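You operate a simulated robot arm through the tools that you are given. There is no shell and no other tool. Be economical: measure what you need, move in short steps, check, and stop when the job is done.

You run a simulated two-armed robot. Do the job below in one go: nothing can be reset, and whatever is moved stays where it is left.

Task
Pick up the red bin from the grey table top with one hand, pass it to the other hand and put it on the shelf under the steel table. Take the black cap from the orange stand end of the white bench and leave it on the top of the power box. Open the grey bench right drawer. Do these in any order.

It is judged by the outcome, as a careful person would: the job done as asked, and still so three seconds after it is handed in. It fails if anything else is knocked over, pushed out of place, dropped, spilled or broken. Lids that push on must go on centred and level and be pressed home; caps that screw on are set level and turned clockwise until they are tight.

Robot
Two 7-joint arms with two-finger parallel grippers on one trunk, on a base that drives. Base frame: it is fixed to the floor where the robot stands at the start and does not move with it; the origin is under the middle of the robot, x ahead of it, y to its left, z up; the surface under the hand at the start is at about z = 0.78. Lengths are in m, angles in rad, forces in N, time in s.
The left shoulder is at the start at [0.08, 0.131, 0.947], the right one opposite. With the tool pointing down near the work surface each hand reaches from about 0.4 to 0.86 m from the robot's upright axis, wherever it stands, measured 20 degrees to its own side. Places, roughly: black cap (3x3x3 cm) [-2.3, 1.4, 0.8]; grey bench right drawer [-6.4, -3.7, 0.8]; shelf under the steel table [-1.9, 0.3, 0.3]; top of the power box [-4.2, -0.6, 0.5]. Payload 1.57 kg a hand.
The TCP of each hand is the grasp point between the finger pads, 0.03 m short of the fingertips. In the tool frame z runs along the fingers and y along their closing line. Largest opening 0.11 m; finger width 0.024, thickness 0.012; the body of the gripper, 0.048 by 0.112 m, starts 0.078 m behind the TCP.
Orientation is told as [roll, pitch, yaw] about the base's x, y, z axes, in that order, counted from this pose: with the fingers straight down and closing along the base's y, the tool's x points along the base's -x, its y along +y and its z along -z.

Tools
- The arms move only by the tool servo_tool. It takes "left_moves", "right_moves" or both (then of equal length, played together; a hand with none holds still); each is a list of rows, each a list of 3 entries, a list of its own where there are three numbers: the gripper command, from -1 (fully open) to 1 (shut), values between in proportion, then the shift along the base's x, y, z in units of 400 mm (1.0 is 400 mm), then the turn, a rotation vector about the base's x, y, z in units of 180 degrees (1.0 is 180 degrees). In form: [[jaw, [x, y, z], [wx, wy, wz]], ...]. A call has 1 to 12 rows; each row is the pose to reach, as a shift and turn from the pose commanded when the call began. A call with a number of a shift or a turn outside -1 to 1 is refused whole. A row lasts 0.2 s, in which the tool goes at most 0.05 m and 0.15 rad; a call with a longer step from one row to the next is refused whole, and so is a gripper value outside its range. Where a pose cannot be reached the arm comes as near as it can. A force on the tool above 40 N (or 10 N above the force at the start of the call, whichever is more), or a blocked arm, ends the call early, and 0.2 s more pass. Each finger travels about 0.108 m/s and halts on what it meets, pressing with about 33 N; the grip force reading is that of the motor and also rises with nothing between the fingers. The clock runs only during rows and for 0.2 s after the last one: add rows that repeat a pose to give the fingers time. The reply holds the time, the measured pose of the TCP, the force on the tool along the base axes, the opening and the grip force, in the units named above and with some noise, with the torque about the TCP (base axes, N m) and any sound that the robot's microphone picked up, and new pictures: "views" is both (left out), scene, wrist or none (wrist: the cameras of the hands that moved).
- Cameras (640 x 400 px; columns grow to the right, rows downward): "scene" is now at [-0.0517, 0.0032, 1.4163]; the picture's right is [0.03, -1.00, 0.00], its down [-0.58, -0.02, -0.81] and it looks along [0.81, 0.03, -0.58] (base axes); focal length 262 px, centre (320, 200). "left" rides on the left gripper at [0.07, -0.016, -0.141] in its tool frame; the picture's right is [0.23, 0.97, 0.00], its down [-0.86, 0.20, -0.48] and it looks along [-0.47, 0.11, 0.88] (tool axes); focal length 222 px, centre (320, 200). "right" rides on the right gripper at [0.07, 0.016, -0.141] in its tool frame; the picture's right is [-0.23, 0.97, 0.00], its down [-0.86, -0.20, -0.48] and it looks along [-0.47, -0.11, 0.88] (tool axes); focal length 222 px, centre (320, 200).
- steer(legs): drives the robot by 1 to 6 legs, each [ahead, left, turn to the left] in m, m and rad, along the robot's own axes; the way and the turn of a leg run together, so that a leg with both is an arc; at most 1.5 m and 3.142 rad a leg. The arms and the cameras ride along, it lands a little off, and it stops where it bumps. It gives what a move gives, and a new picture of the scene camera.
- turn_head(pan, tilt): turns the head with the scene camera to pan (to the left, within 1.902 rad either way) and tilt (down, from -0.506 to 1.204), counted from straight ahead of the robot. It gives what a move gives, and a new picture of the scene camera.
- locate(camera, pixels): there is no depth. For up to 12 entries [column, row, z] of the newest picture of that camera ("zoom" is the newest enlarged one), the place [x, y] in the base frame at which the ray of that pixel passes the height z, good to about 0.002 m. No time passes.
- close_up(camera, box): a new picture of the part [left, top, right, bottom] of that camera's present view, enlarged. No time passes.
- hand_in(): hands the job in; it is judged then, once.

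Work in short steps. Measure before you move; look again where a grasp or a placing could have gone wrong, and mend it. You have 110 turns and 260 pictures in all, those below and enlarged ones among them. Open the grippers and draw the arms clear of the work before you hand the job in, unless the task says otherwise; then end with one line.

The tools are called after "Request:" as name(argument=value, ...) on one line, values as JSON. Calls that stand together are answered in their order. servo_tool: Moves the arms, as the interface text tells. Its arguments: {"type":"object","properties":{"left_moves":{"type":"array","items":{"type":"array"}},"right_moves":{"type":"array","items":{"type":"array"}},"views":{"type":"string","enum":["both","scene","wrist","none"]}},"required":[]} The other tools are called the same way: steer (legs) drives the base; turn_head (pan, tilt) turns the head that bears the scene camera; locate (camera, pixels) gives the place at which the rays of pixels pass given heights; close_up (camera, box) takes an enlarged picture of a part of a camera's view; hand_in () hands the job in.

At the start:

```text
time: 0.0
left_eef_pos: [0.5921, 0.3008, 1.0331]
left_tcp_rot: [0.0, 0.001, -0.002]
left_contact_force: [0.4, -0.3, 0.0]
left_wrist_torque: [-0.01, 0.0, 0.0]
left_width: 0.1102
left_grasp_force: 0.1
right_eef_pos: [0.5979, -0.1931, 0.9984]
right_tcp_rot: [0.0, -0.001, 0.0]
right_contact_force: [0.1, 1.3, -0.3]
right_wrist_torque: [-0.01, -0.01, 0.01]
right_width: 0.11
right_grasp_force: 0.1
robot x, y, heading: [0.0028, -0.0018, 0.002]
head pan, tilt: [0.031, 0.623]
```

scene: 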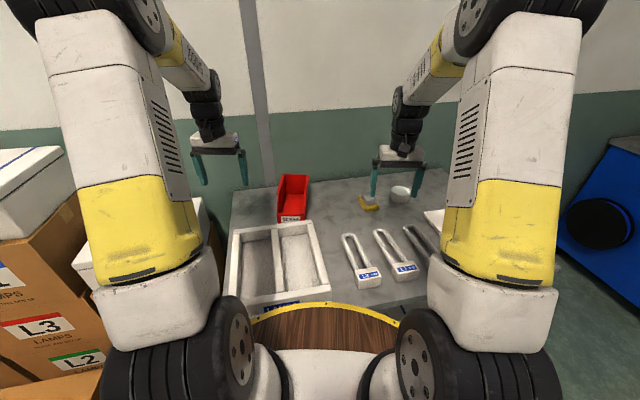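
right: 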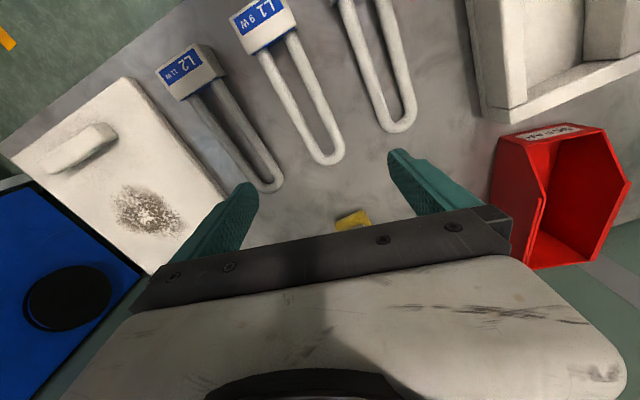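
left: 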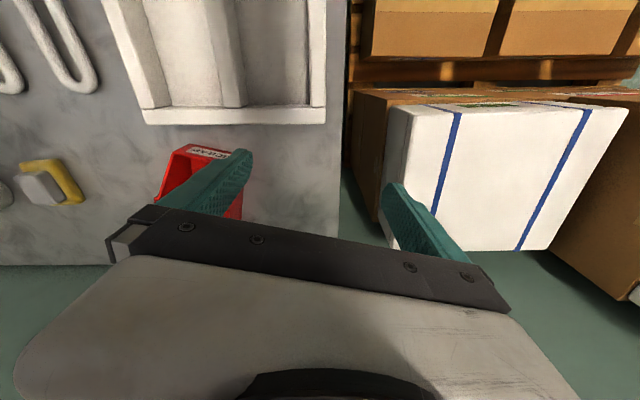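

The red bin stands at about (292,198) in the scene view. I take an enlarged look and locate its corners.

Request:
close_up(camera="scene", box=[240, 150, 360, 240])

Request:
locate(camera="scene", pixels=[[279, 222, 0.78], [304, 222, 0.78], [282, 174, 0.86], [309, 175, 0.86], [234, 190, 0.78], [330, 290, 0.78], [232, 225, 0.8]])

```text
4.44 times, centred on (300, 195) of scene
```

zoom: 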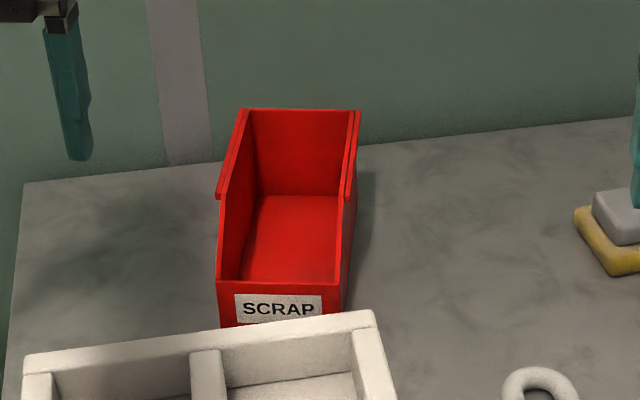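

```text
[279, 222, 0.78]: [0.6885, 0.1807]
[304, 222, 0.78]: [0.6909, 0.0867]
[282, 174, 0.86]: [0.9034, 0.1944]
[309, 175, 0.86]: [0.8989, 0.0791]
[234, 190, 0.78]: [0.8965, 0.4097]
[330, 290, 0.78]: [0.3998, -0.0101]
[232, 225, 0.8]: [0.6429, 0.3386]
```

The bin is open at the top with its low lip towards the robot. Before choosing a grasp I look round with the head for the shelf and free floor.

Request:
turn_head(pan=1.9, tilt=0.4)

Request:
turn_head(pan=-1.9, tilt=0.4)

```text
time: 1.9
left_eef_pos: [0.5917, 0.2997, 1.0325]
left_tcp_rot: [0.0, 0.001, 0.001]
left_contact_force: [0.3, 0.5, 0.3]
left_wrist_torque: [-0.01, -0.01, -0.02]
left_width: 0.1098
left_grasp_force: 0.1
right_eef_pos: [0.596, -0.1925, 0.9986]
right_tcp_rot: [-0.002, 0.0, 0.0]
right_contact_force: [-0.3, 0.5, -0.1]
right_wrist_torque: [0.0, 0.03, -0.02]
right_width: 0.1099
right_grasp_force: 0.1
robot x, y, heading: [0.0027, 0.0011, 0.0]
head pan, tilt: [1.901, 0.4]
```

scene: 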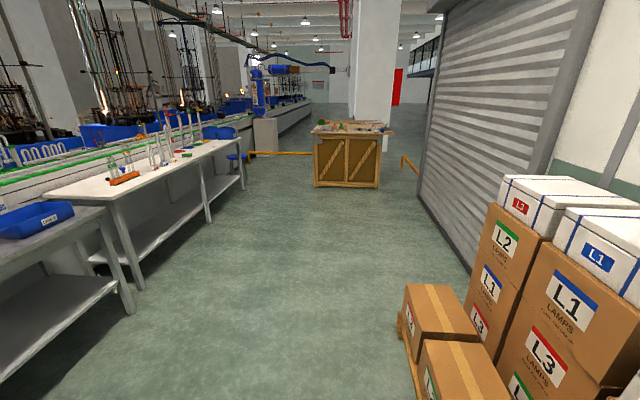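

```text
time: 5.0
left_eef_pos: [0.5919, 0.3001, 1.0318]
left_tcp_rot: [-0.001, -0.001, 0.0]
left_contact_force: [-0.1, 0.5, 0.9]
left_wrist_torque: [-0.01, 0.0, 0.01]
left_width: 0.11
left_grasp_force: 0.0
right_eef_pos: [0.5975, -0.1927, 0.9998]
right_tcp_rot: [0.0, 0.0, 0.0]
right_contact_force: [-0.6, -0.3, -0.1]
right_wrist_torque: [0.02, 0.01, -0.01]
right_width: 0.1102
right_grasp_force: 0.0
robot x, y, heading: [0.0014, 0.0004, -0.003]
head pan, tilt: [-1.901, 0.4]
```

scene: 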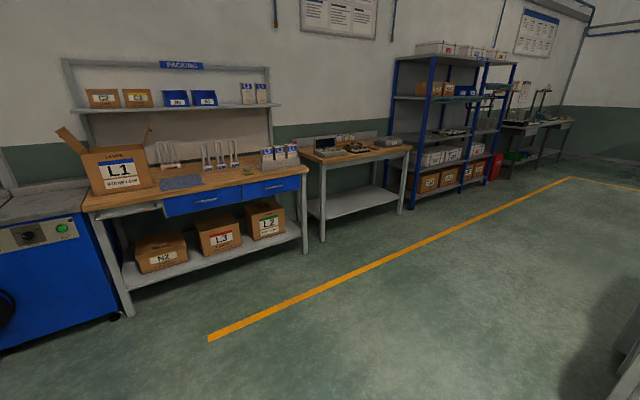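

The steel table is at the far left of the first look (blue bin at (35,220)). I back off a little and turn round to see its shelf properly before picking.

Request:
steer(legs=[[-0.4, 0, 0], [0, 0, 2.9]])

Request:
turn_head(pan=0, tilt=0.6)

```text
time: 14.3
left_eef_pos: [-1.0509, -0.1616, 1.0328]
left_tcp_rot: [0.0, -0.001, 2.911]
left_contact_force: [-0.1, 1.7, -0.8]
left_wrist_torque: [0.0, -0.03, 0.0]
left_width: 0.1101
left_grasp_force: 0.0
right_eef_pos: [-0.945, 0.3207, 0.9998]
right_tcp_rot: [0.0, 0.002, 2.911]
right_contact_force: [0.0, -0.6, -0.8]
right_wrist_torque: [-0.02, 0.0, 0.0]
right_width: 0.11
right_grasp_force: 0.0
robot x, y, heading: [-0.4041, -0.0028, 2.91]
head pan, tilt: [-1.901, 0.4]
```

scene: 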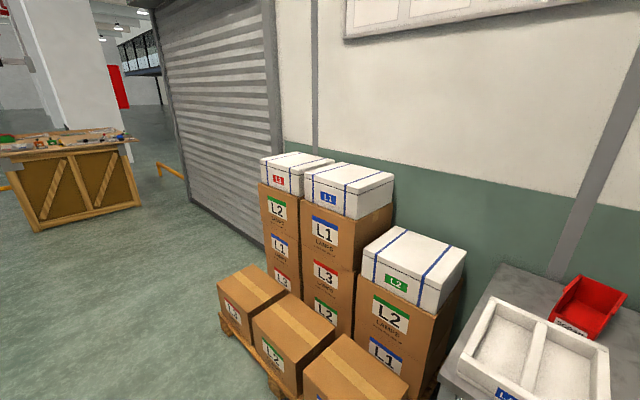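

```text
time: 16.2
left_eef_pos: [-1.0522, -0.1613, 1.0323]
left_tcp_rot: [0.001, 0.0, 2.914]
left_contact_force: [-0.4, -0.3, 0.5]
left_wrist_torque: [0.02, 0.02, 0.02]
left_width: 0.11
left_grasp_force: 0.0
right_eef_pos: [-0.9455, 0.3219, 0.9993]
right_tcp_rot: [0.0, 0.0, 2.913]
right_contact_force: [-0.6, -0.3, -0.4]
right_wrist_torque: [0.0, 0.03, -0.03]
right_width: 0.1099
right_grasp_force: 0.1
robot x, y, heading: [-0.4042, -0.0005, 2.912]
head pan, tilt: [0.0, 0.6]
```

scene: 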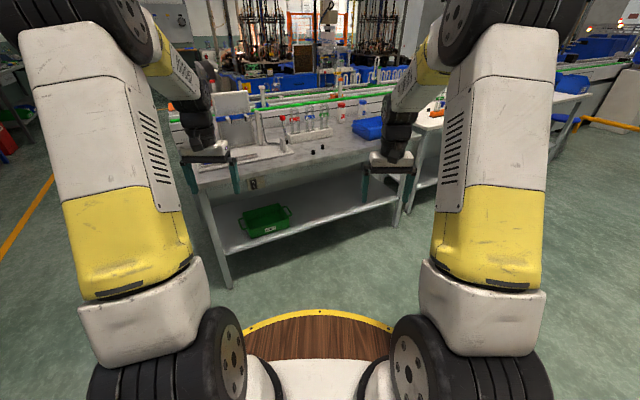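

The shelf under the steel table shows with a green bin on it at (264,220) and free space to its right, about (340,195). I enlarge and measure legs, shelf edges and the table front.

Request:
close_up(camera="scene", box=[170, 110, 450, 290])

Request:
locate(camera="scene", pixels=[[231, 286, 0.0], [397, 226, 0.0], [229, 252, 0.3], [397, 198, 0.3], [300, 230, 0.3], [205, 185, 0.8], [400, 130, 0.8], [245, 188, 0.3], [360, 170, 0.3], [290, 220, 0.3], [243, 235, 0.3]])

```text
2.22 times, centred on (310, 200) of scene
```

zoom: 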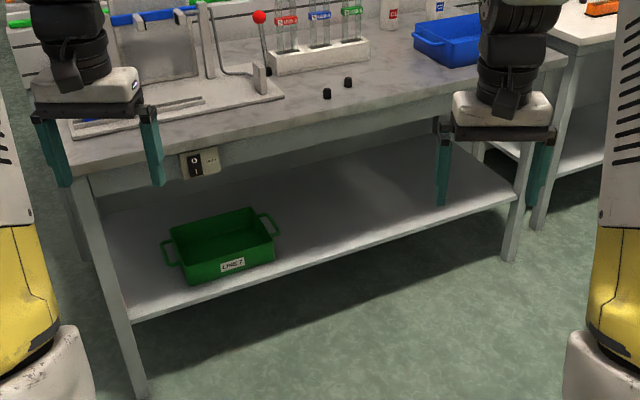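

```text
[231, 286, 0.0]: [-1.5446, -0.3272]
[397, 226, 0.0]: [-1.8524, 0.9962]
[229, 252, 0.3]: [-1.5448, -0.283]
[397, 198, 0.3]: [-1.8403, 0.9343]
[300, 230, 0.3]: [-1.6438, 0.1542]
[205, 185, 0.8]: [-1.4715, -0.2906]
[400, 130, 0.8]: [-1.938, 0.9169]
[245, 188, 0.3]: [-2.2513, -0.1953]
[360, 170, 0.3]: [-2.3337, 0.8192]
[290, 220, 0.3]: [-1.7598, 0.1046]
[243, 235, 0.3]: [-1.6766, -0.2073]
```

The shelf's free part runs along the front edge between about (-1.62,0.1) and (-1.82,0.85), so the table is turned 0.25 rad; it's about 0.3 high with ~0.4 m clearance. Plan: left hand lifts the bin by its left wall, right hand takes the right wall with a forward-tilted tool. I go back to the grey table.

Request:
steer(legs=[[0, 0, -2.91], [0.45, -0.03, 0]])

Request:
turn_head(pan=0.1, tilt=0.7)

Request:
close_up(camera="scene", box=[250, 120, 410, 220])

```text
time: 25.6
left_eef_pos: [0.6173, 0.319, 1.0325]
left_tcp_rot: [0.0, 0.001, 0.05]
left_contact_force: [0.3, -1.0, 0.0]
left_wrist_torque: [0.0, 0.0, -0.03]
left_width: 0.1101
left_grasp_force: 0.1
right_eef_pos: [0.6472, -0.1734, 0.9982]
right_tcp_rot: [0.001, 0.001, 0.051]
right_contact_force: [-0.7, -0.1, -0.3]
right_wrist_torque: [-0.02, 0.02, 0.01]
right_width: 0.1101
right_grasp_force: 0.0
robot x, y, heading: [0.0397, -0.0101, 0.053]
head pan, tilt: [0.0, 0.6]
```

scene: 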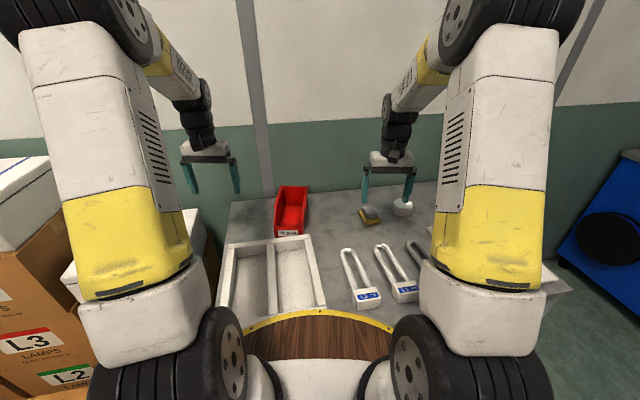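

```text
time: 26.3
left_eef_pos: [0.6164, 0.3191, 1.0342]
left_tcp_rot: [-0.001, 0.001, 0.05]
left_contact_force: [-0.2, -0.8, -0.1]
left_wrist_torque: [0.04, 0.01, -0.01]
left_width: 0.1099
left_grasp_force: 0.0
right_eef_pos: [0.6467, -0.174, 1.0]
right_tcp_rot: [0.0, 0.001, 0.051]
right_contact_force: [-0.5, -0.2, -0.1]
right_wrist_torque: [0.02, 0.0, 0.0]
right_width: 0.1098
right_grasp_force: 0.0
robot x, y, heading: [0.0406, -0.0104, 0.052]
head pan, tilt: [0.099, 0.7]
```

scene: 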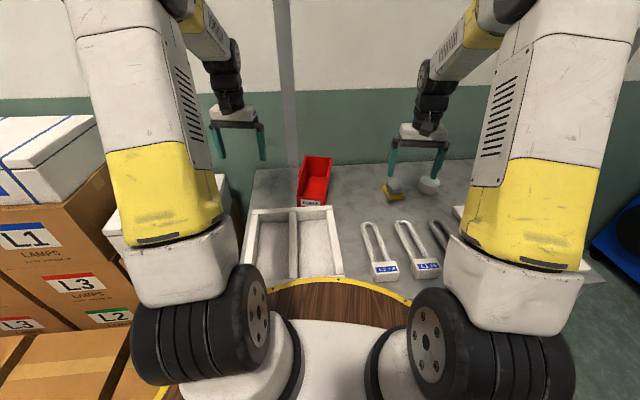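

```text
4.00 times, centred on (330, 170) of scene
```

zoom: 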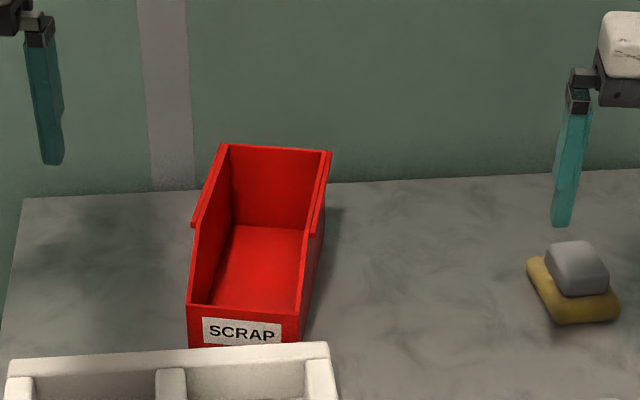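

I measure the bin's corners at a few assumed heights.

Request:
locate(camera="zoom", pixels=[[222, 146, 0.87], [330, 152, 0.87], [222, 146, 0.9], [330, 152, 0.9], [189, 304, 0.82], [297, 314, 0.82], [189, 346, 0.78], [296, 340, 0.78], [193, 226, 0.86], [318, 232, 0.86], [310, 240, 0.78]])

Request:
servo_tool(left_moves=[[-1, [0.08, -0.08, 0], [0, 0, 0]], [-1, [0.16, -0.16, 0], [0, 0, 0]], [-1, [0.2, -0.24, 0], [0, 0, 0]], [-1, [0.2, -0.3, 0], [0, 0, 0]], [-1, [0.2, -0.3, 0], [0, 0, 0]]], views="both")

```text
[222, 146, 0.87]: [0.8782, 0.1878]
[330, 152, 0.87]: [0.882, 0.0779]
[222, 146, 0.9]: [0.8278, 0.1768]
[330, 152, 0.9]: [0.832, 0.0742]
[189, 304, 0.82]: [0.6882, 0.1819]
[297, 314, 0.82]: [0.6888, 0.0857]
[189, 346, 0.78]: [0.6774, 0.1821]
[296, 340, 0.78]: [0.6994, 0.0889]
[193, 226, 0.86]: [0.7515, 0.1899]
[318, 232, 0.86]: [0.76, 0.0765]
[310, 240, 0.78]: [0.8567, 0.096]
```

```text
time: 27.5
left_eef_pos: [0.6971, 0.1977, 1.0329]
left_tcp_rot: [-0.001, 0.001, 0.051]
left_contact_force: [-0.5, 0.1, 0.1]
left_wrist_torque: [-0.02, -0.01, 0.04]
left_width: 0.11
left_grasp_force: 0.0
right_eef_pos: [0.6469, -0.174, 0.9984]
right_tcp_rot: [-0.001, -0.001, 0.051]
right_contact_force: [-0.1, 0.2, 0.2]
right_wrist_torque: [0.02, 0.04, 0.0]
right_width: 0.1099
right_grasp_force: 0.1
robot x, y, heading: [0.0405, -0.0114, 0.052]
head pan, tilt: [0.099, 0.7]
```

scene: 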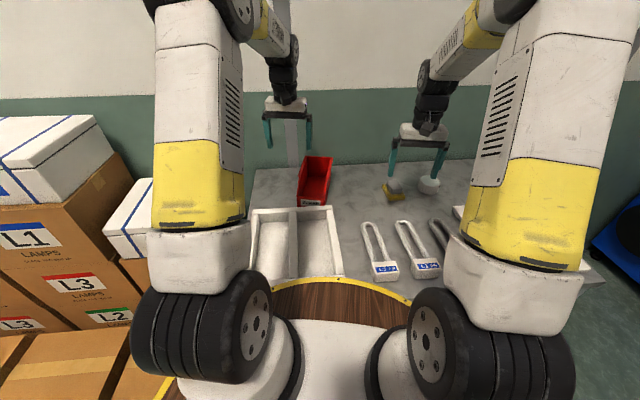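
left: 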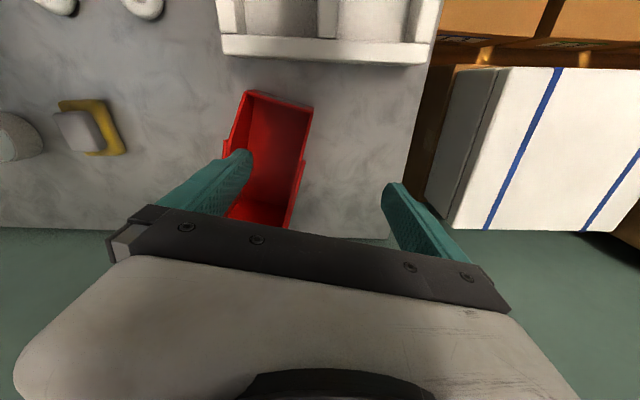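

From the wrist camera I locate the front lip corners (244,91),(313,106) and left rim flag (305,160) for triangulation.

Request:
close_up(camera="left", box=[200, 60, 360, 160])

Request:
locate(camera="left", pixels=[[244, 91, 0.8], [313, 106, 0.8], [244, 91, 0.82], [313, 106, 0.82], [305, 159, 0.86], [305, 159, 0.88], [305, 159, 0.84], [289, 228, 0.88], [289, 228, 0.9], [289, 228, 0.86], [223, 142, 0.86], [223, 142, 0.88]])

```text
4.00 times, centred on (280, 110) of left
```

zoom: 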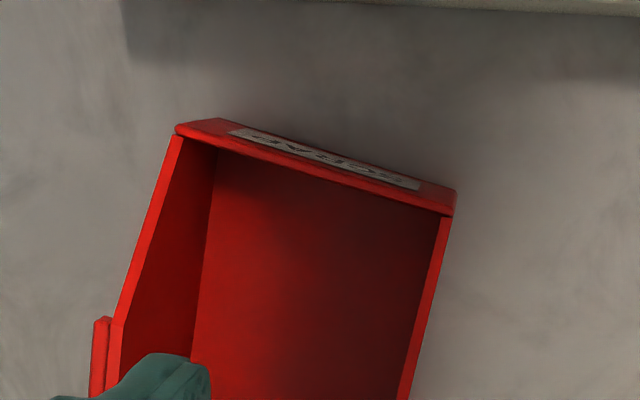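

```text
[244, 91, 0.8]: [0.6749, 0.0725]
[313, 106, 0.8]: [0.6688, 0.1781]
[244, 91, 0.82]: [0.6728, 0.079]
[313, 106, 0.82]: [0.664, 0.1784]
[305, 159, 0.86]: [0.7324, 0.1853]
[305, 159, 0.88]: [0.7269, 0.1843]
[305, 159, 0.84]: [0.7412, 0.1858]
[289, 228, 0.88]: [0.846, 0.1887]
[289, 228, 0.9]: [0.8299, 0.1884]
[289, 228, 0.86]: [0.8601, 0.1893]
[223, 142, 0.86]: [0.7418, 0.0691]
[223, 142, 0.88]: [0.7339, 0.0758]
```

Triangulation: lip top z≈0.83 at x≈0.674, rims z≈0.87 from x≈0.73 to the rear at x≈0.86; left wall y≈0.184, right wall y≈0.078. I take the left hand over the rear half of the left wall and lower part-way to check.

Request:
servo_tool(left_moves=[[-1, [0.11, -0.02, 0], [0, 0, 0]], [-1, [0.22, -0.035, 0], [0, 0, 0]], [-1, [0.27, -0.035, -0.08], [0, 0, 0]], [-1, [0.27, -0.035, -0.18], [0, 0, 0]], [-1, [0.27, -0.035, -0.24], [0, 0, 0]], [-1, [0.27, -0.035, -0.24], [0, 0, 0]]], views="both")

Request:
close_up(camera="scene", box=[240, 100, 400, 220])

```text
time: 28.9
left_eef_pos: [0.8037, 0.1823, 0.9331]
left_tcp_rot: [-0.001, 0.0, 0.05]
left_contact_force: [-0.3, -0.3, 0.3]
left_wrist_torque: [0.03, 0.05, 0.0]
left_width: 0.1102
left_grasp_force: 0.1
right_eef_pos: [0.6464, -0.1737, 0.9994]
right_tcp_rot: [0.0, 0.0, 0.051]
right_contact_force: [-0.2, -0.1, -0.2]
right_wrist_torque: [-0.05, -0.01, 0.03]
right_width: 0.1099
right_grasp_force: 0.1
robot x, y, heading: [0.042, -0.0112, 0.049]
head pan, tilt: [0.099, 0.7]
```

scene: 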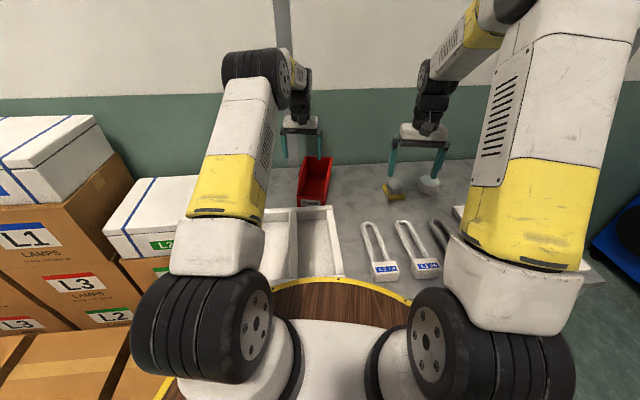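
left: 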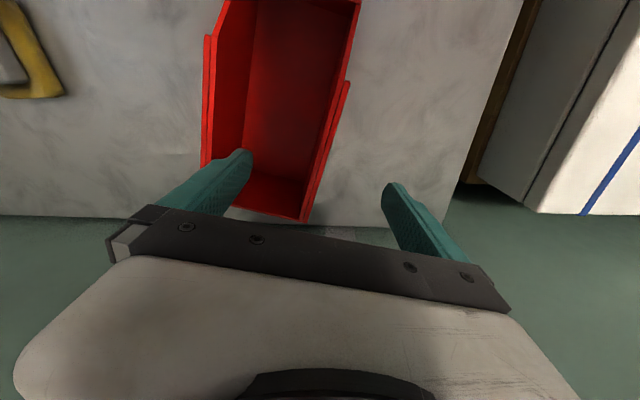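

```text
3.33 times, centred on (320, 160) of scene
```

zoom: 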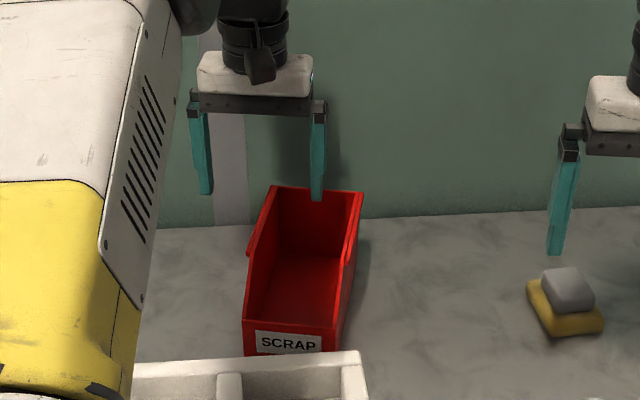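

The fingers straddle the left wall. I check the rear-left corner (304,221) and the wall with the wrist camera.

Request:
locate(camera="left", pixels=[[304, 221, 0.88], [348, 82, 0.872], [338, 115, 0.875], [205, 36, 0.872], [320, 160, 0.88]])

```text
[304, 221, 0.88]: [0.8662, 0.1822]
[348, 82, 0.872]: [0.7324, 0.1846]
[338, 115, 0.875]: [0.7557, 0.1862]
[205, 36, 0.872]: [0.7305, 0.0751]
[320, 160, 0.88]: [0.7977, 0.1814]
```

Wall centre is y≈0.182, matching the TCP. I lower to z≈0.857 and close.

Request:
servo_tool(left_moves=[[-1, [0, 0, -0.1], [0, 0, 0]], [-1, [0, 0, -0.19], [0, 0, 0]], [-1, [0, 0, -0.19], [0, 0, 0]], [0.3, [0, 0, -0.19], [0, 0, 0]], [1, [0, 0, -0.19], [0, 0, 0]], [1, [0, 0, -0.19], [0, 0, 0]], [1, [0, 0, -0.19], [0, 0, 0]], [1, [0, 0, -0.19], [0, 0, 0]]], views="both")

```text
time: 30.7
left_eef_pos: [0.8052, 0.184, 0.8573]
left_tcp_rot: [0.001, 0.001, 0.05]
left_contact_force: [-0.2, 0.4, -0.1]
left_wrist_torque: [0.02, -0.06, -0.01]
left_width: 0.0037
left_grasp_force: 24.4
right_eef_pos: [0.6469, -0.175, 0.9974]
right_tcp_rot: [-0.002, 0.002, 0.049]
right_contact_force: [-0.2, 0.6, 0.6]
right_wrist_torque: [-0.01, -0.01, 0.02]
right_width: 0.11
right_grasp_force: 0.1
robot x, y, heading: [0.0423, -0.0104, 0.051]
head pan, tilt: [0.099, 0.7]
```

scene: 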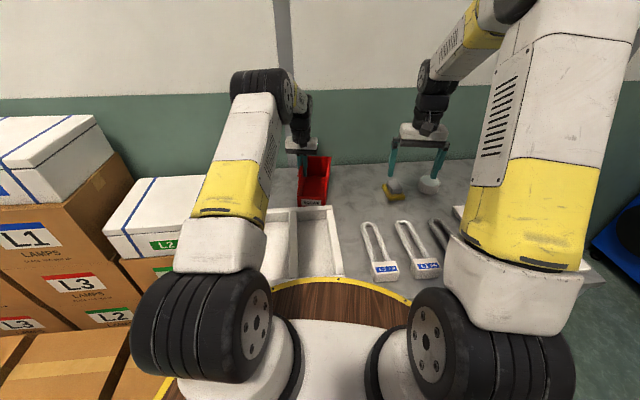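
left: 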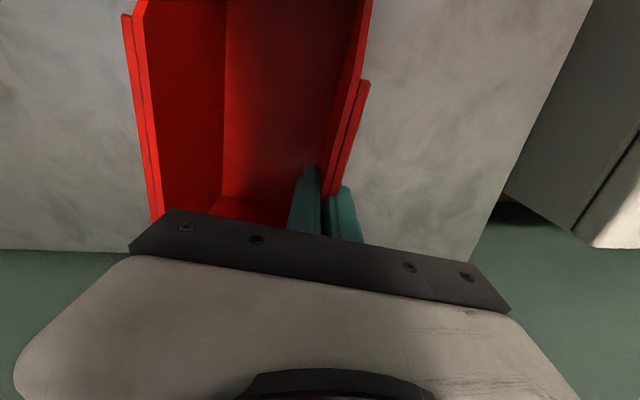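

The wall is held (width 3.7 mm). I lift 0.2 m straight up and then draw back 0.22 m.

Request:
servo_tool(left_moves=[[1, [0, 0, 0.06], [0, 0, 0]], [1, [0, 0, 0.14], [0, 0, 0]], [1, [0, 0, 0.24], [0, 0, 0]], [1, [0, 0, 0.34], [0, 0, 0]], [1, [0, 0, 0.44], [0, 0, 0]], [1, [-0.06, 0, 0.48], [0, 0, 0]], [1, [-0.16, 0, 0.48], [0, 0, 0]], [1, [-0.26, 0, 0.48], [0, 0, 0]], [1, [-0.36, 0, 0.48], [0, 0, 0]], [1, [-0.46, 0, 0.48], [0, 0, 0]], [1, [-0.53, 0, 0.48], [0, 0, 0]], [1, [-0.53, 0, 0.48], [0, 0, 0]]], views="both")

Request:
close_up(camera="scene", box=[220, 80, 440, 240])

```text
time: 33.3
left_eef_pos: [0.5923, 0.1833, 1.052]
left_tcp_rot: [0.0, 0.0, 0.05]
left_contact_force: [-0.2, 0.5, -1.3]
left_wrist_torque: [0.06, -0.02, 0.0]
left_width: 0.0036
left_grasp_force: 24.2
right_eef_pos: [0.647, -0.1735, 0.9983]
right_tcp_rot: [-0.001, 0.0, 0.052]
right_contact_force: [0.5, 0.5, 0.5]
right_wrist_torque: [0.0, 0.0, 0.01]
right_width: 0.1099
right_grasp_force: 0.0
robot x, y, heading: [0.0418, -0.0084, 0.051]
head pan, tilt: [0.099, 0.7]
```

scene: 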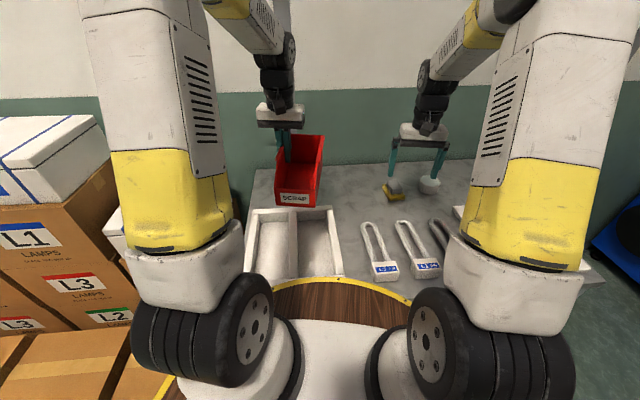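
left: 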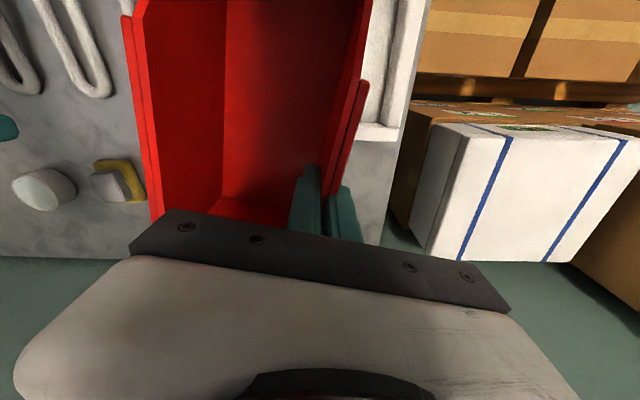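

```text
2.50 times, centred on (330, 160) of scene
```

zoom: 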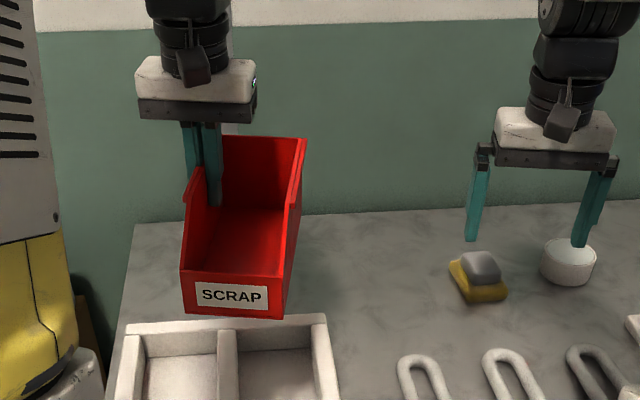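

The bin hangs level and light. Now I tilt the right hand 50° (fingers forward-down), draw it back and up, then move it left to a staging point behind the right wall's front part.

Request:
servo_tool(right_moves=[[-1, [-0.08, 0, 0.054], [0, -0.046, 0]], [-1, [-0.16, 0, 0.108], [0, -0.092, 0]], [-1, [-0.24, 0, 0.162], [0, -0.138, 0]], [-1, [-0.32, 0, 0.216], [0, -0.184, 0]], [-1, [-0.4, 0, 0.27], [0, -0.23, 0]], [-1, [-0.485, 0.0, 0.3225], [0, -0.276, 0]], [-1, [-0.485, 0.1, 0.3225], [0, -0.278, 0]], [-1, [-0.485, 0.2, 0.3225], [0, -0.278, 0]], [-1, [-0.485, 0.3, 0.3225], [0, -0.278, 0]], [-1, [-0.485, 0.4, 0.3225], [0, -0.278, 0]], [-1, [-0.485, 0.5, 0.3225], [0, -0.278, 0]], [-1, [-0.485, 0.5, 0.3225], [0, -0.278, 0]]], views="both")

Request:
close_up(camera="scene", box=[220, 80, 440, 240])

```text
time: 35.9
left_eef_pos: [0.5933, 0.1832, 1.0502]
left_tcp_rot: [-0.001, 0.001, 0.051]
left_contact_force: [-0.4, 0.6, -1.8]
left_wrist_torque: [0.06, -0.05, -0.01]
left_width: 0.0038
left_grasp_force: 24.0
right_eef_pos: [0.4526, 0.0325, 1.108]
right_tcp_rot: [0.027, -0.789, 0.026]
right_contact_force: [0.4, 0.0, -0.1]
right_wrist_torque: [-0.03, 0.0, -0.01]
right_width: 0.1099
right_grasp_force: 0.0
right hand out of reach, approached as far as the arm can: row 5, 6, 7, 8, 9, 10
robot x, y, heading: [0.0411, -0.0101, 0.05]
head pan, tilt: [0.099, 0.7]
```

scene: 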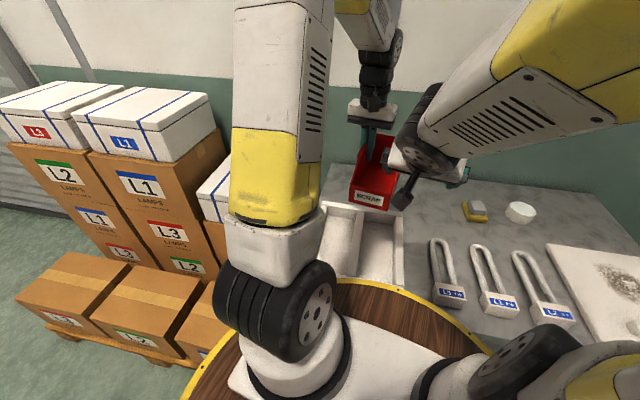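
right: 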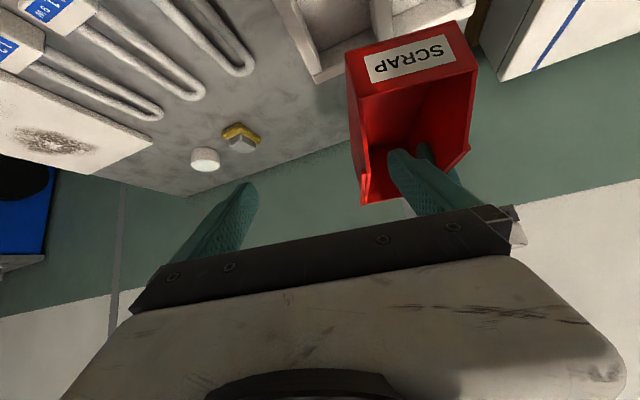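

```text
2.50 times, centred on (330, 160) of scene
```

zoom: 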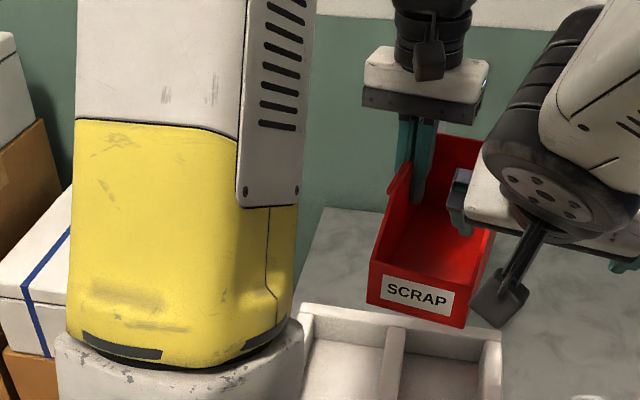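

The right arm is at its near limit (pitch −45° instead of −50°). I move the bin 0.12 m forward with the left hand, and the right hand 0.12 m forward after it, to give the arm room.

Request:
servo_tool(left_moves=[[1, [0.1, 0, 0], [0, 0, 0]], [1, [0.2, 0, 0], [0, 0, 0]], [1, [0.3, 0, 0], [0, 0, 0]], [1, [0.3, 0, 0], [0, 0, 0]], [1, [0.3, 0, 0], [0, 0, 0]], [1, [0.3, 0, 0], [0, 0, 0]]], right_moves=[[-1, [0, 0, 0], [0, 0, 0]], [-1, [0.08, 0, 0], [0, 0, 0]], [-1, [0.16, 0, 0], [0, 0, 0]], [-1, [0.25, 0, 0], [0, 0, 0]], [-1, [0.25, 0, 0], [0, 0, 0]], [-1, [0.25, 0, 0], [0, 0, 0]]], views="both")

Request:
close_up(camera="right", box=[300, 0, 540, 220])

```text
time: 37.3
left_eef_pos: [0.7135, 0.1882, 1.0479]
left_tcp_rot: [0.0, 0.0, 0.052]
left_contact_force: [-0.2, 0.2, -0.7]
left_wrist_torque: [0.1, -0.05, 0.03]
left_width: 0.0037
left_grasp_force: 24.6
right_eef_pos: [0.5547, 0.028, 1.1266]
right_tcp_rot: [-0.063, -0.873, 0.079]
right_contact_force: [0.6, 0.1, -0.2]
right_wrist_torque: [-0.01, -0.03, -0.01]
right_width: 0.1102
right_grasp_force: 0.0
robot x, y, heading: [0.0408, -0.0113, 0.049]
head pan, tilt: [0.099, 0.7]
```

scene: 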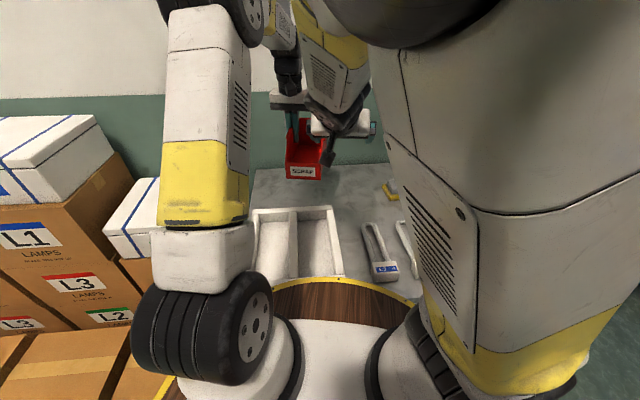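
right: 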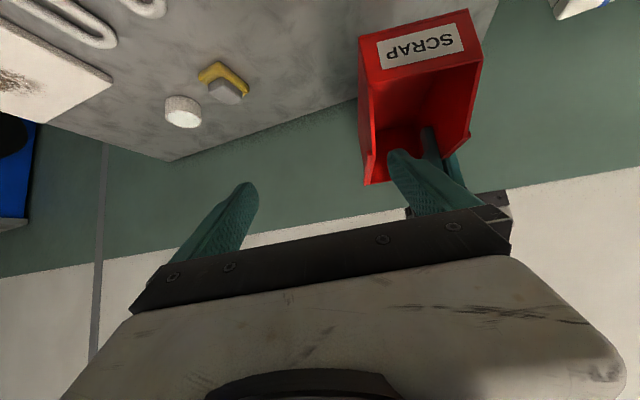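
left: 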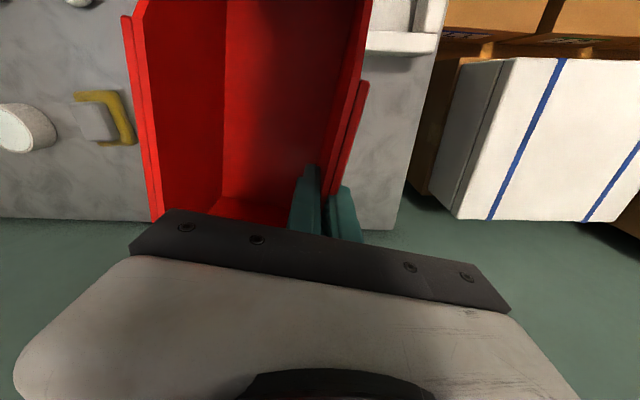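

```text
1.82 times, centred on (420, 110) of right
```

zoom: 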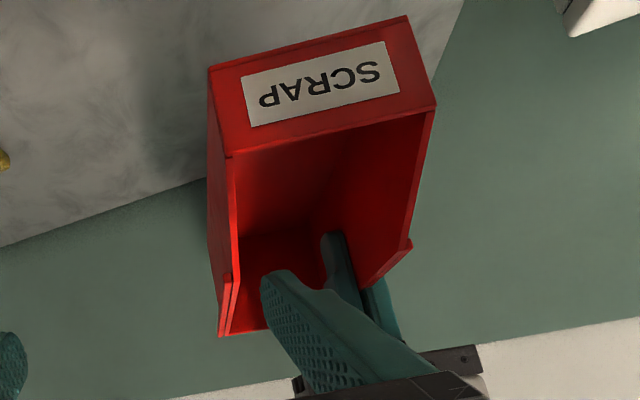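

The right hand now has its pose. I locate the bin's right wall: lip corner (228,157), rim start (228,275), rear corner (224,335) in the zoom.

Request:
locate(camera="zoom", pixels=[[228, 157, 1.02], [434, 108, 1.02], [228, 275, 1.063], [228, 336, 1.07], [236, 230, 1.05], [410, 242, 1.063]])

```text
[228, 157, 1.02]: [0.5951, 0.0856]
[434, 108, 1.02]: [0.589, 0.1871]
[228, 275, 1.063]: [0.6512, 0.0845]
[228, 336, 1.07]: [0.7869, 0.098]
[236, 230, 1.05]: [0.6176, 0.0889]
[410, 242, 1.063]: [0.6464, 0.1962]
```

Right wall centre is y≈0.088. I shift the open hand left 0.06 m, then advance forward-down along the tool to (0.665, 0.088, 1.048), without closing yet.

Request:
servo_tool(right_moves=[[-1, [0, 0.075, 0], [0, 0, 0]], [-1, [0, 0.15, 0], [0, 0, 0]], [-1, [0.08, 0.15, -0.055], [0, 0, 0]], [-1, [0.16, 0.15, -0.113], [0, 0, 0]], [-1, [0.24, 0.15, -0.17], [0, 0, 0]], [-1, [0.276, 0.15, -0.197], [0, 0, 0]], [-1, [0.276, 0.15, -0.197], [0, 0, 0]]], views="both")

Request:
close_up(camera="right", box=[180, 0, 500, 220])

```text
time: 38.9
left_eef_pos: [0.7123, 0.1878, 1.0475]
left_tcp_rot: [0.0, 0.0, 0.05]
left_contact_force: [0.2, 0.4, -1.0]
left_wrist_torque: [0.08, -0.05, 0.0]
left_width: 0.0033
left_grasp_force: 24.0
right_eef_pos: [0.6627, 0.0849, 1.0522]
right_tcp_rot: [-0.059, -0.872, 0.078]
right_contact_force: [0.0, -0.2, -0.1]
right_wrist_torque: [-0.01, -0.01, 0.04]
right_width: 0.11
right_grasp_force: 0.0
robot x, y, heading: [0.043, -0.0118, 0.045]
head pan, tilt: [0.099, 0.7]
```

scene: 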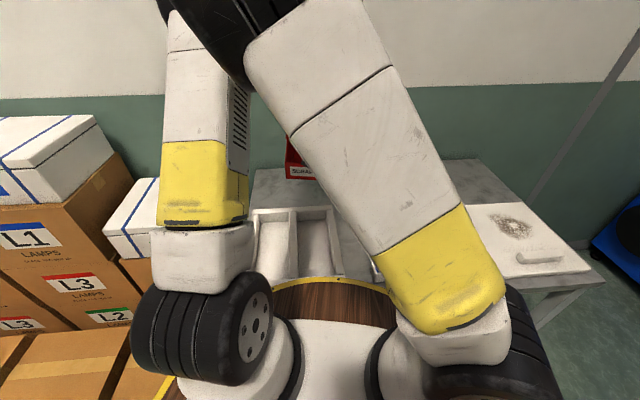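
right: 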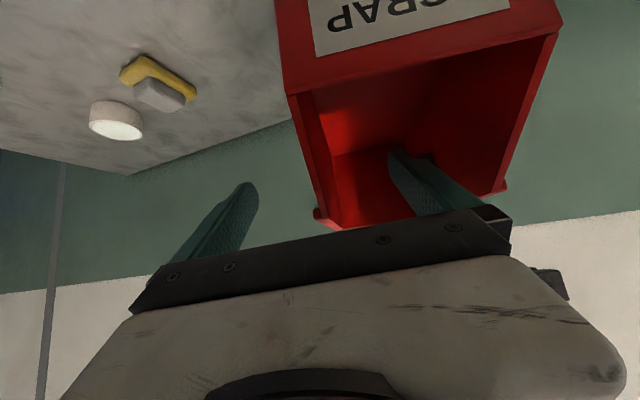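

```text
1.82 times, centred on (340, 110) of right
```

zoom: 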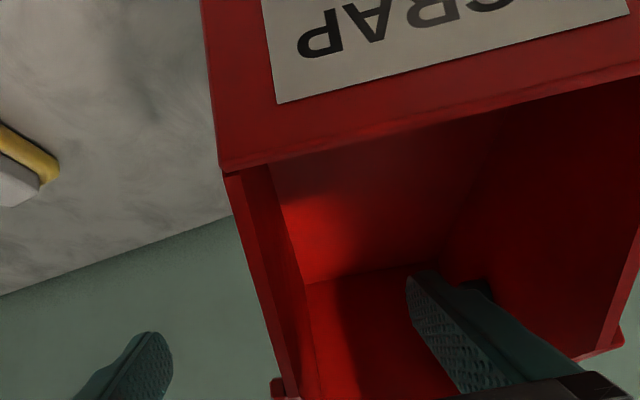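

The wall (rim start at (318,214)) is midway between the fingers. I close the right hand.

Request:
servo_tool(right_moves=[[0, [0, 0.005, 0], [0, 0, 0]], [0.6, [0, 0.005, 0], [0, 0, 0]], [1, [0, 0.005, 0], [0, 0, 0]], [1, [0, 0.005, 0], [0, 0, 0]], [1, [0, 0.005, 0], [0, 0, 0]], [1, [0, 0.005, 0], [0, 0, 0]]], views="wrist")

```text
time: 40.3
left_eef_pos: [0.7143, 0.1866, 1.0487]
left_tcp_rot: [-0.001, 0.002, 0.05]
left_contact_force: [4.8, -6.9, -7.1]
left_wrist_torque: [-0.53, -0.56, -0.03]
left_width: 0.0036
left_grasp_force: 25.0
right_eef_pos: [0.6615, 0.0878, 1.0502]
right_tcp_rot: [-0.06, -0.872, 0.081]
right_contact_force: [-5.6, 7.0, 5.5]
right_wrist_torque: [1.16, 0.32, 0.91]
right_width: 0.0053
right_grasp_force: 25.4
robot x, y, heading: [0.0404, -0.0126, 0.052]
head pan, tilt: [0.099, 0.7]
```

right: 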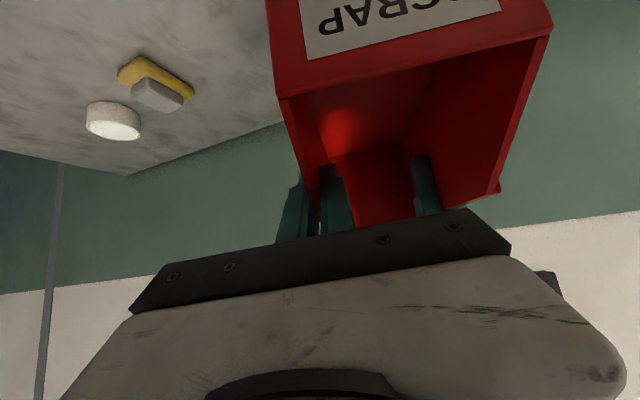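

Both hands hold the wall. I open the left hand by about 40 mm and raise it clear, right holding.

Request:
servo_tool(left_moves=[[0.3, [0, 0, 0], [0, 0, 0]], [0.3, [0, 0, 0], [0, 0, 0]], [0.3, [0, 0, 0.05], [0, 0, 0]], [0.3, [0, 0, 0.15], [0, 0, 0]], [0.3, [0, 0, 0.25], [0, 0, 0]], [0.3, [0, 0.1, 0.3], [0, 0, 0]], [0.3, [0, 0.22, 0.3], [0, 0, 0]], [0.3, [0, 0.34, 0.3], [0, 0, 0]], [0.3, [0, 0.34, 0.3], [0, 0, 0]]], views="both")

Request:
close_up(camera="right", box=[180, 0, 580, 250])

```text
time: 42.3
left_eef_pos: [0.7104, 0.3226, 1.1741]
left_tcp_rot: [-0.001, -0.001, 0.05]
left_contact_force: [-0.1, 0.5, 0.9]
left_wrist_torque: [0.0, 0.02, 0.05]
left_width: 0.0387
left_grasp_force: 0.1
right_eef_pos: [0.6626, 0.0877, 1.0498]
right_tcp_rot: [-0.062, -0.871, 0.078]
right_contact_force: [0.3, -0.7, -0.6]
right_wrist_torque: [-0.03, 0.03, 0.01]
right_width: 0.0039
right_grasp_force: 24.0
robot x, y, heading: [0.0422, -0.0093, 0.054]
head pan, tilt: [0.099, 0.7]
```

scene: 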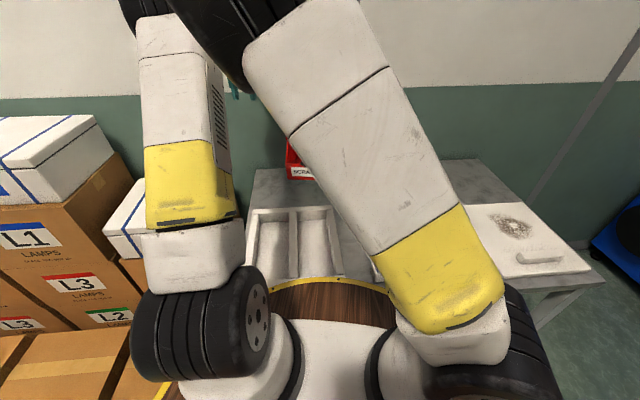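
left: 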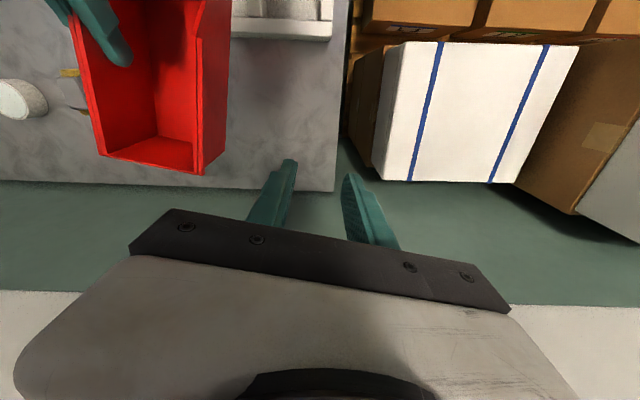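

```text
1.60 times, centred on (380, 125) of right
```

zoom: 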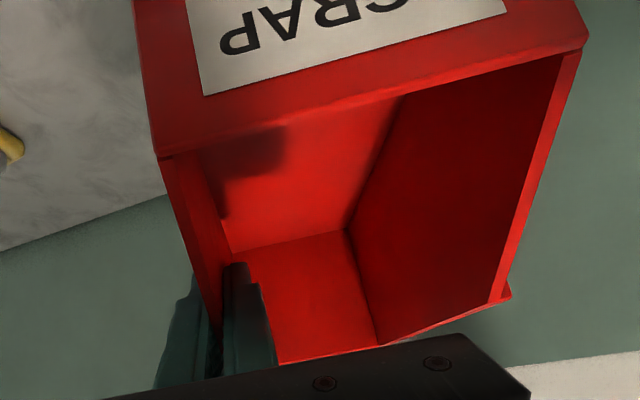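

The bin is now held by the right hand alone. I retract the left hand back and up a little, then back off and turn right to face the steel table.

Request:
servo_tool(left_moves=[[0.3, [-0.1, 0, 0.05], [0, 0, 0]], [0.3, [-0.2, 0, 0.1], [0, 0, 0]], [0.3, [-0.3, 0, 0.15], [0, 0, 0]], [0.3, [-0.4, 0, 0.15], [0, 0, 0]], [0.3, [-0.5, 0, 0.15], [0, 0, 0]], [0.3, [-0.55, 0, 0.15], [0, 0, 0]]], views="none")

Request:
steer(legs=[[-0.5, 0, 0], [0, 0, -2.96]])

Request:
turn_head(pan=-1.2, tilt=0.6)

```text
time: 43.7
left_eef_pos: [0.4922, 0.3198, 1.2359]
left_tcp_rot: [0.0, 0.0, 0.048]
left_contact_force: [0.4, 0.2, 0.0]
left_wrist_torque: [-0.01, 0.05, 0.01]
left_width: 0.0381
left_grasp_force: 0.1
right_eef_pos: [0.6634, 0.0876, 1.05]
right_tcp_rot: [-0.059, -0.871, 0.078]
right_contact_force: [0.1, -0.2, -0.6]
right_wrist_torque: [-0.08, 0.04, 0.0]
right_width: 0.0036
right_grasp_force: 24.8
robot x, y, heading: [0.0397, -0.0132, 0.046]
head pan, tilt: [0.099, 0.7]
```

```text
time: 53.6
left_eef_pos: [-0.8491, -0.4381, 1.2368]
left_tcp_rot: [0.001, 0.0, -2.917]
left_contact_force: [0.7, -0.1, 0.4]
left_wrist_torque: [0.02, 0.02, 0.02]
left_width: 0.0386
left_grasp_force: 0.1
right_eef_pos: [-1.0573, -0.2379, 1.0494]
right_tcp_rot: [-0.062, -0.871, -2.89]
right_contact_force: [0.1, 0.0, 0.1]
right_wrist_torque: [0.09, -0.01, -0.03]
right_width: 0.0036
right_grasp_force: 24.5
robot x, y, heading: [-0.4637, -0.0343, -2.92]
head pan, tilt: [0.099, 0.7]
```

scene: 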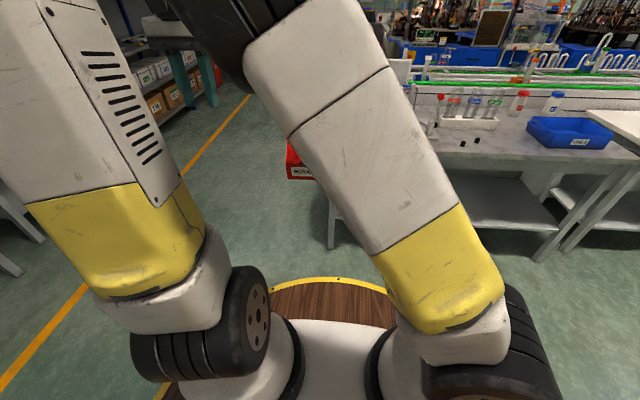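

```text
time: 55.1
left_eef_pos: [-0.85, -0.4378, 1.2353]
left_tcp_rot: [0.0, 0.0, -2.919]
left_contact_force: [0.3, 0.0, 0.0]
left_wrist_torque: [0.01, -0.01, 0.03]
left_width: 0.0385
left_grasp_force: 0.1
right_eef_pos: [-1.0579, -0.2384, 1.0493]
right_tcp_rot: [-0.061, -0.87, -2.89]
right_contact_force: [-0.2, -0.4, -0.6]
right_wrist_torque: [0.06, -0.01, 0.02]
right_width: 0.0037
right_grasp_force: 24.6
robot x, y, heading: [-0.4632, -0.0307, -2.92]
head pan, tilt: [-1.201, 0.6]
```

scene: 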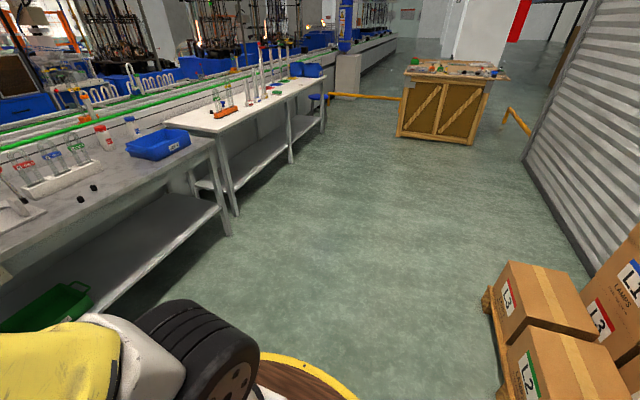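

The floor to the right is clear. I drive to the staging spot in front of the free part of the shelf.

Request:
steer(legs=[[0.21, -0.81, 0.013]])

Request:
turn_head(pan=0.3, tilt=0.75)

```text
time: 59.5
left_eef_pos: [-1.2373, 0.2937, 1.2351]
left_tcp_rot: [0.001, 0.001, -2.887]
left_contact_force: [-0.8, -0.8, 0.3]
left_wrist_torque: [-0.02, -0.03, 0.02]
left_width: 0.0387
left_grasp_force: 0.0
right_eef_pos: [-1.4517, 0.4867, 1.0493]
right_tcp_rot: [-0.061, -0.871, -2.857]
right_contact_force: [0.6, -0.5, -0.1]
right_wrist_torque: [0.13, -0.02, -0.01]
right_width: 0.0037
right_grasp_force: 24.5
robot x, y, heading: [-0.8615, 0.7068, -2.891]
head pan, tilt: [-1.201, 0.6]
```

scene: 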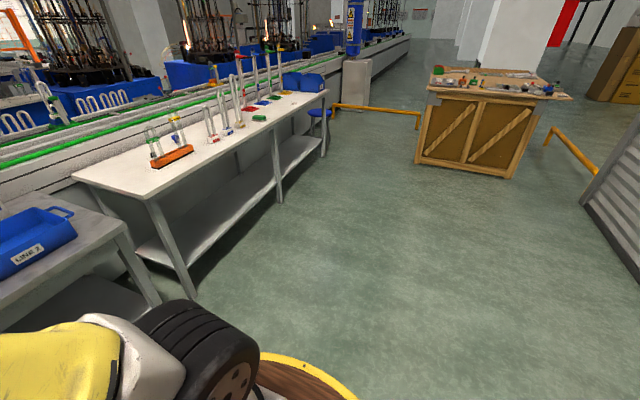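

```text
time: 61.1
left_eef_pos: [-1.2379, 0.2934, 1.2355]
left_tcp_rot: [0.0, -0.001, -2.886]
left_contact_force: [-0.1, 0.0, 0.0]
left_wrist_torque: [-0.03, 0.02, 0.01]
left_width: 0.0386
left_grasp_force: 0.1
right_eef_pos: [-1.4528, 0.4879, 1.0495]
right_tcp_rot: [-0.061, -0.871, -2.857]
right_contact_force: [-0.4, -1.1, 0.4]
right_wrist_torque: [0.1, -0.02, -0.03]
right_width: 0.0039
right_grasp_force: 25.1
robot x, y, heading: [-0.8647, 0.7118, -2.887]
head pan, tilt: [0.3, 0.75]
```

scene: 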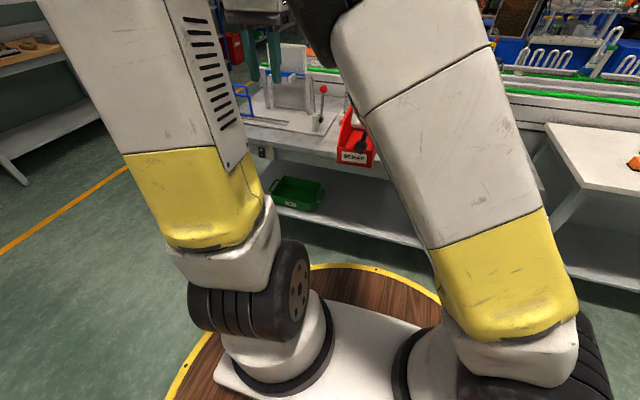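

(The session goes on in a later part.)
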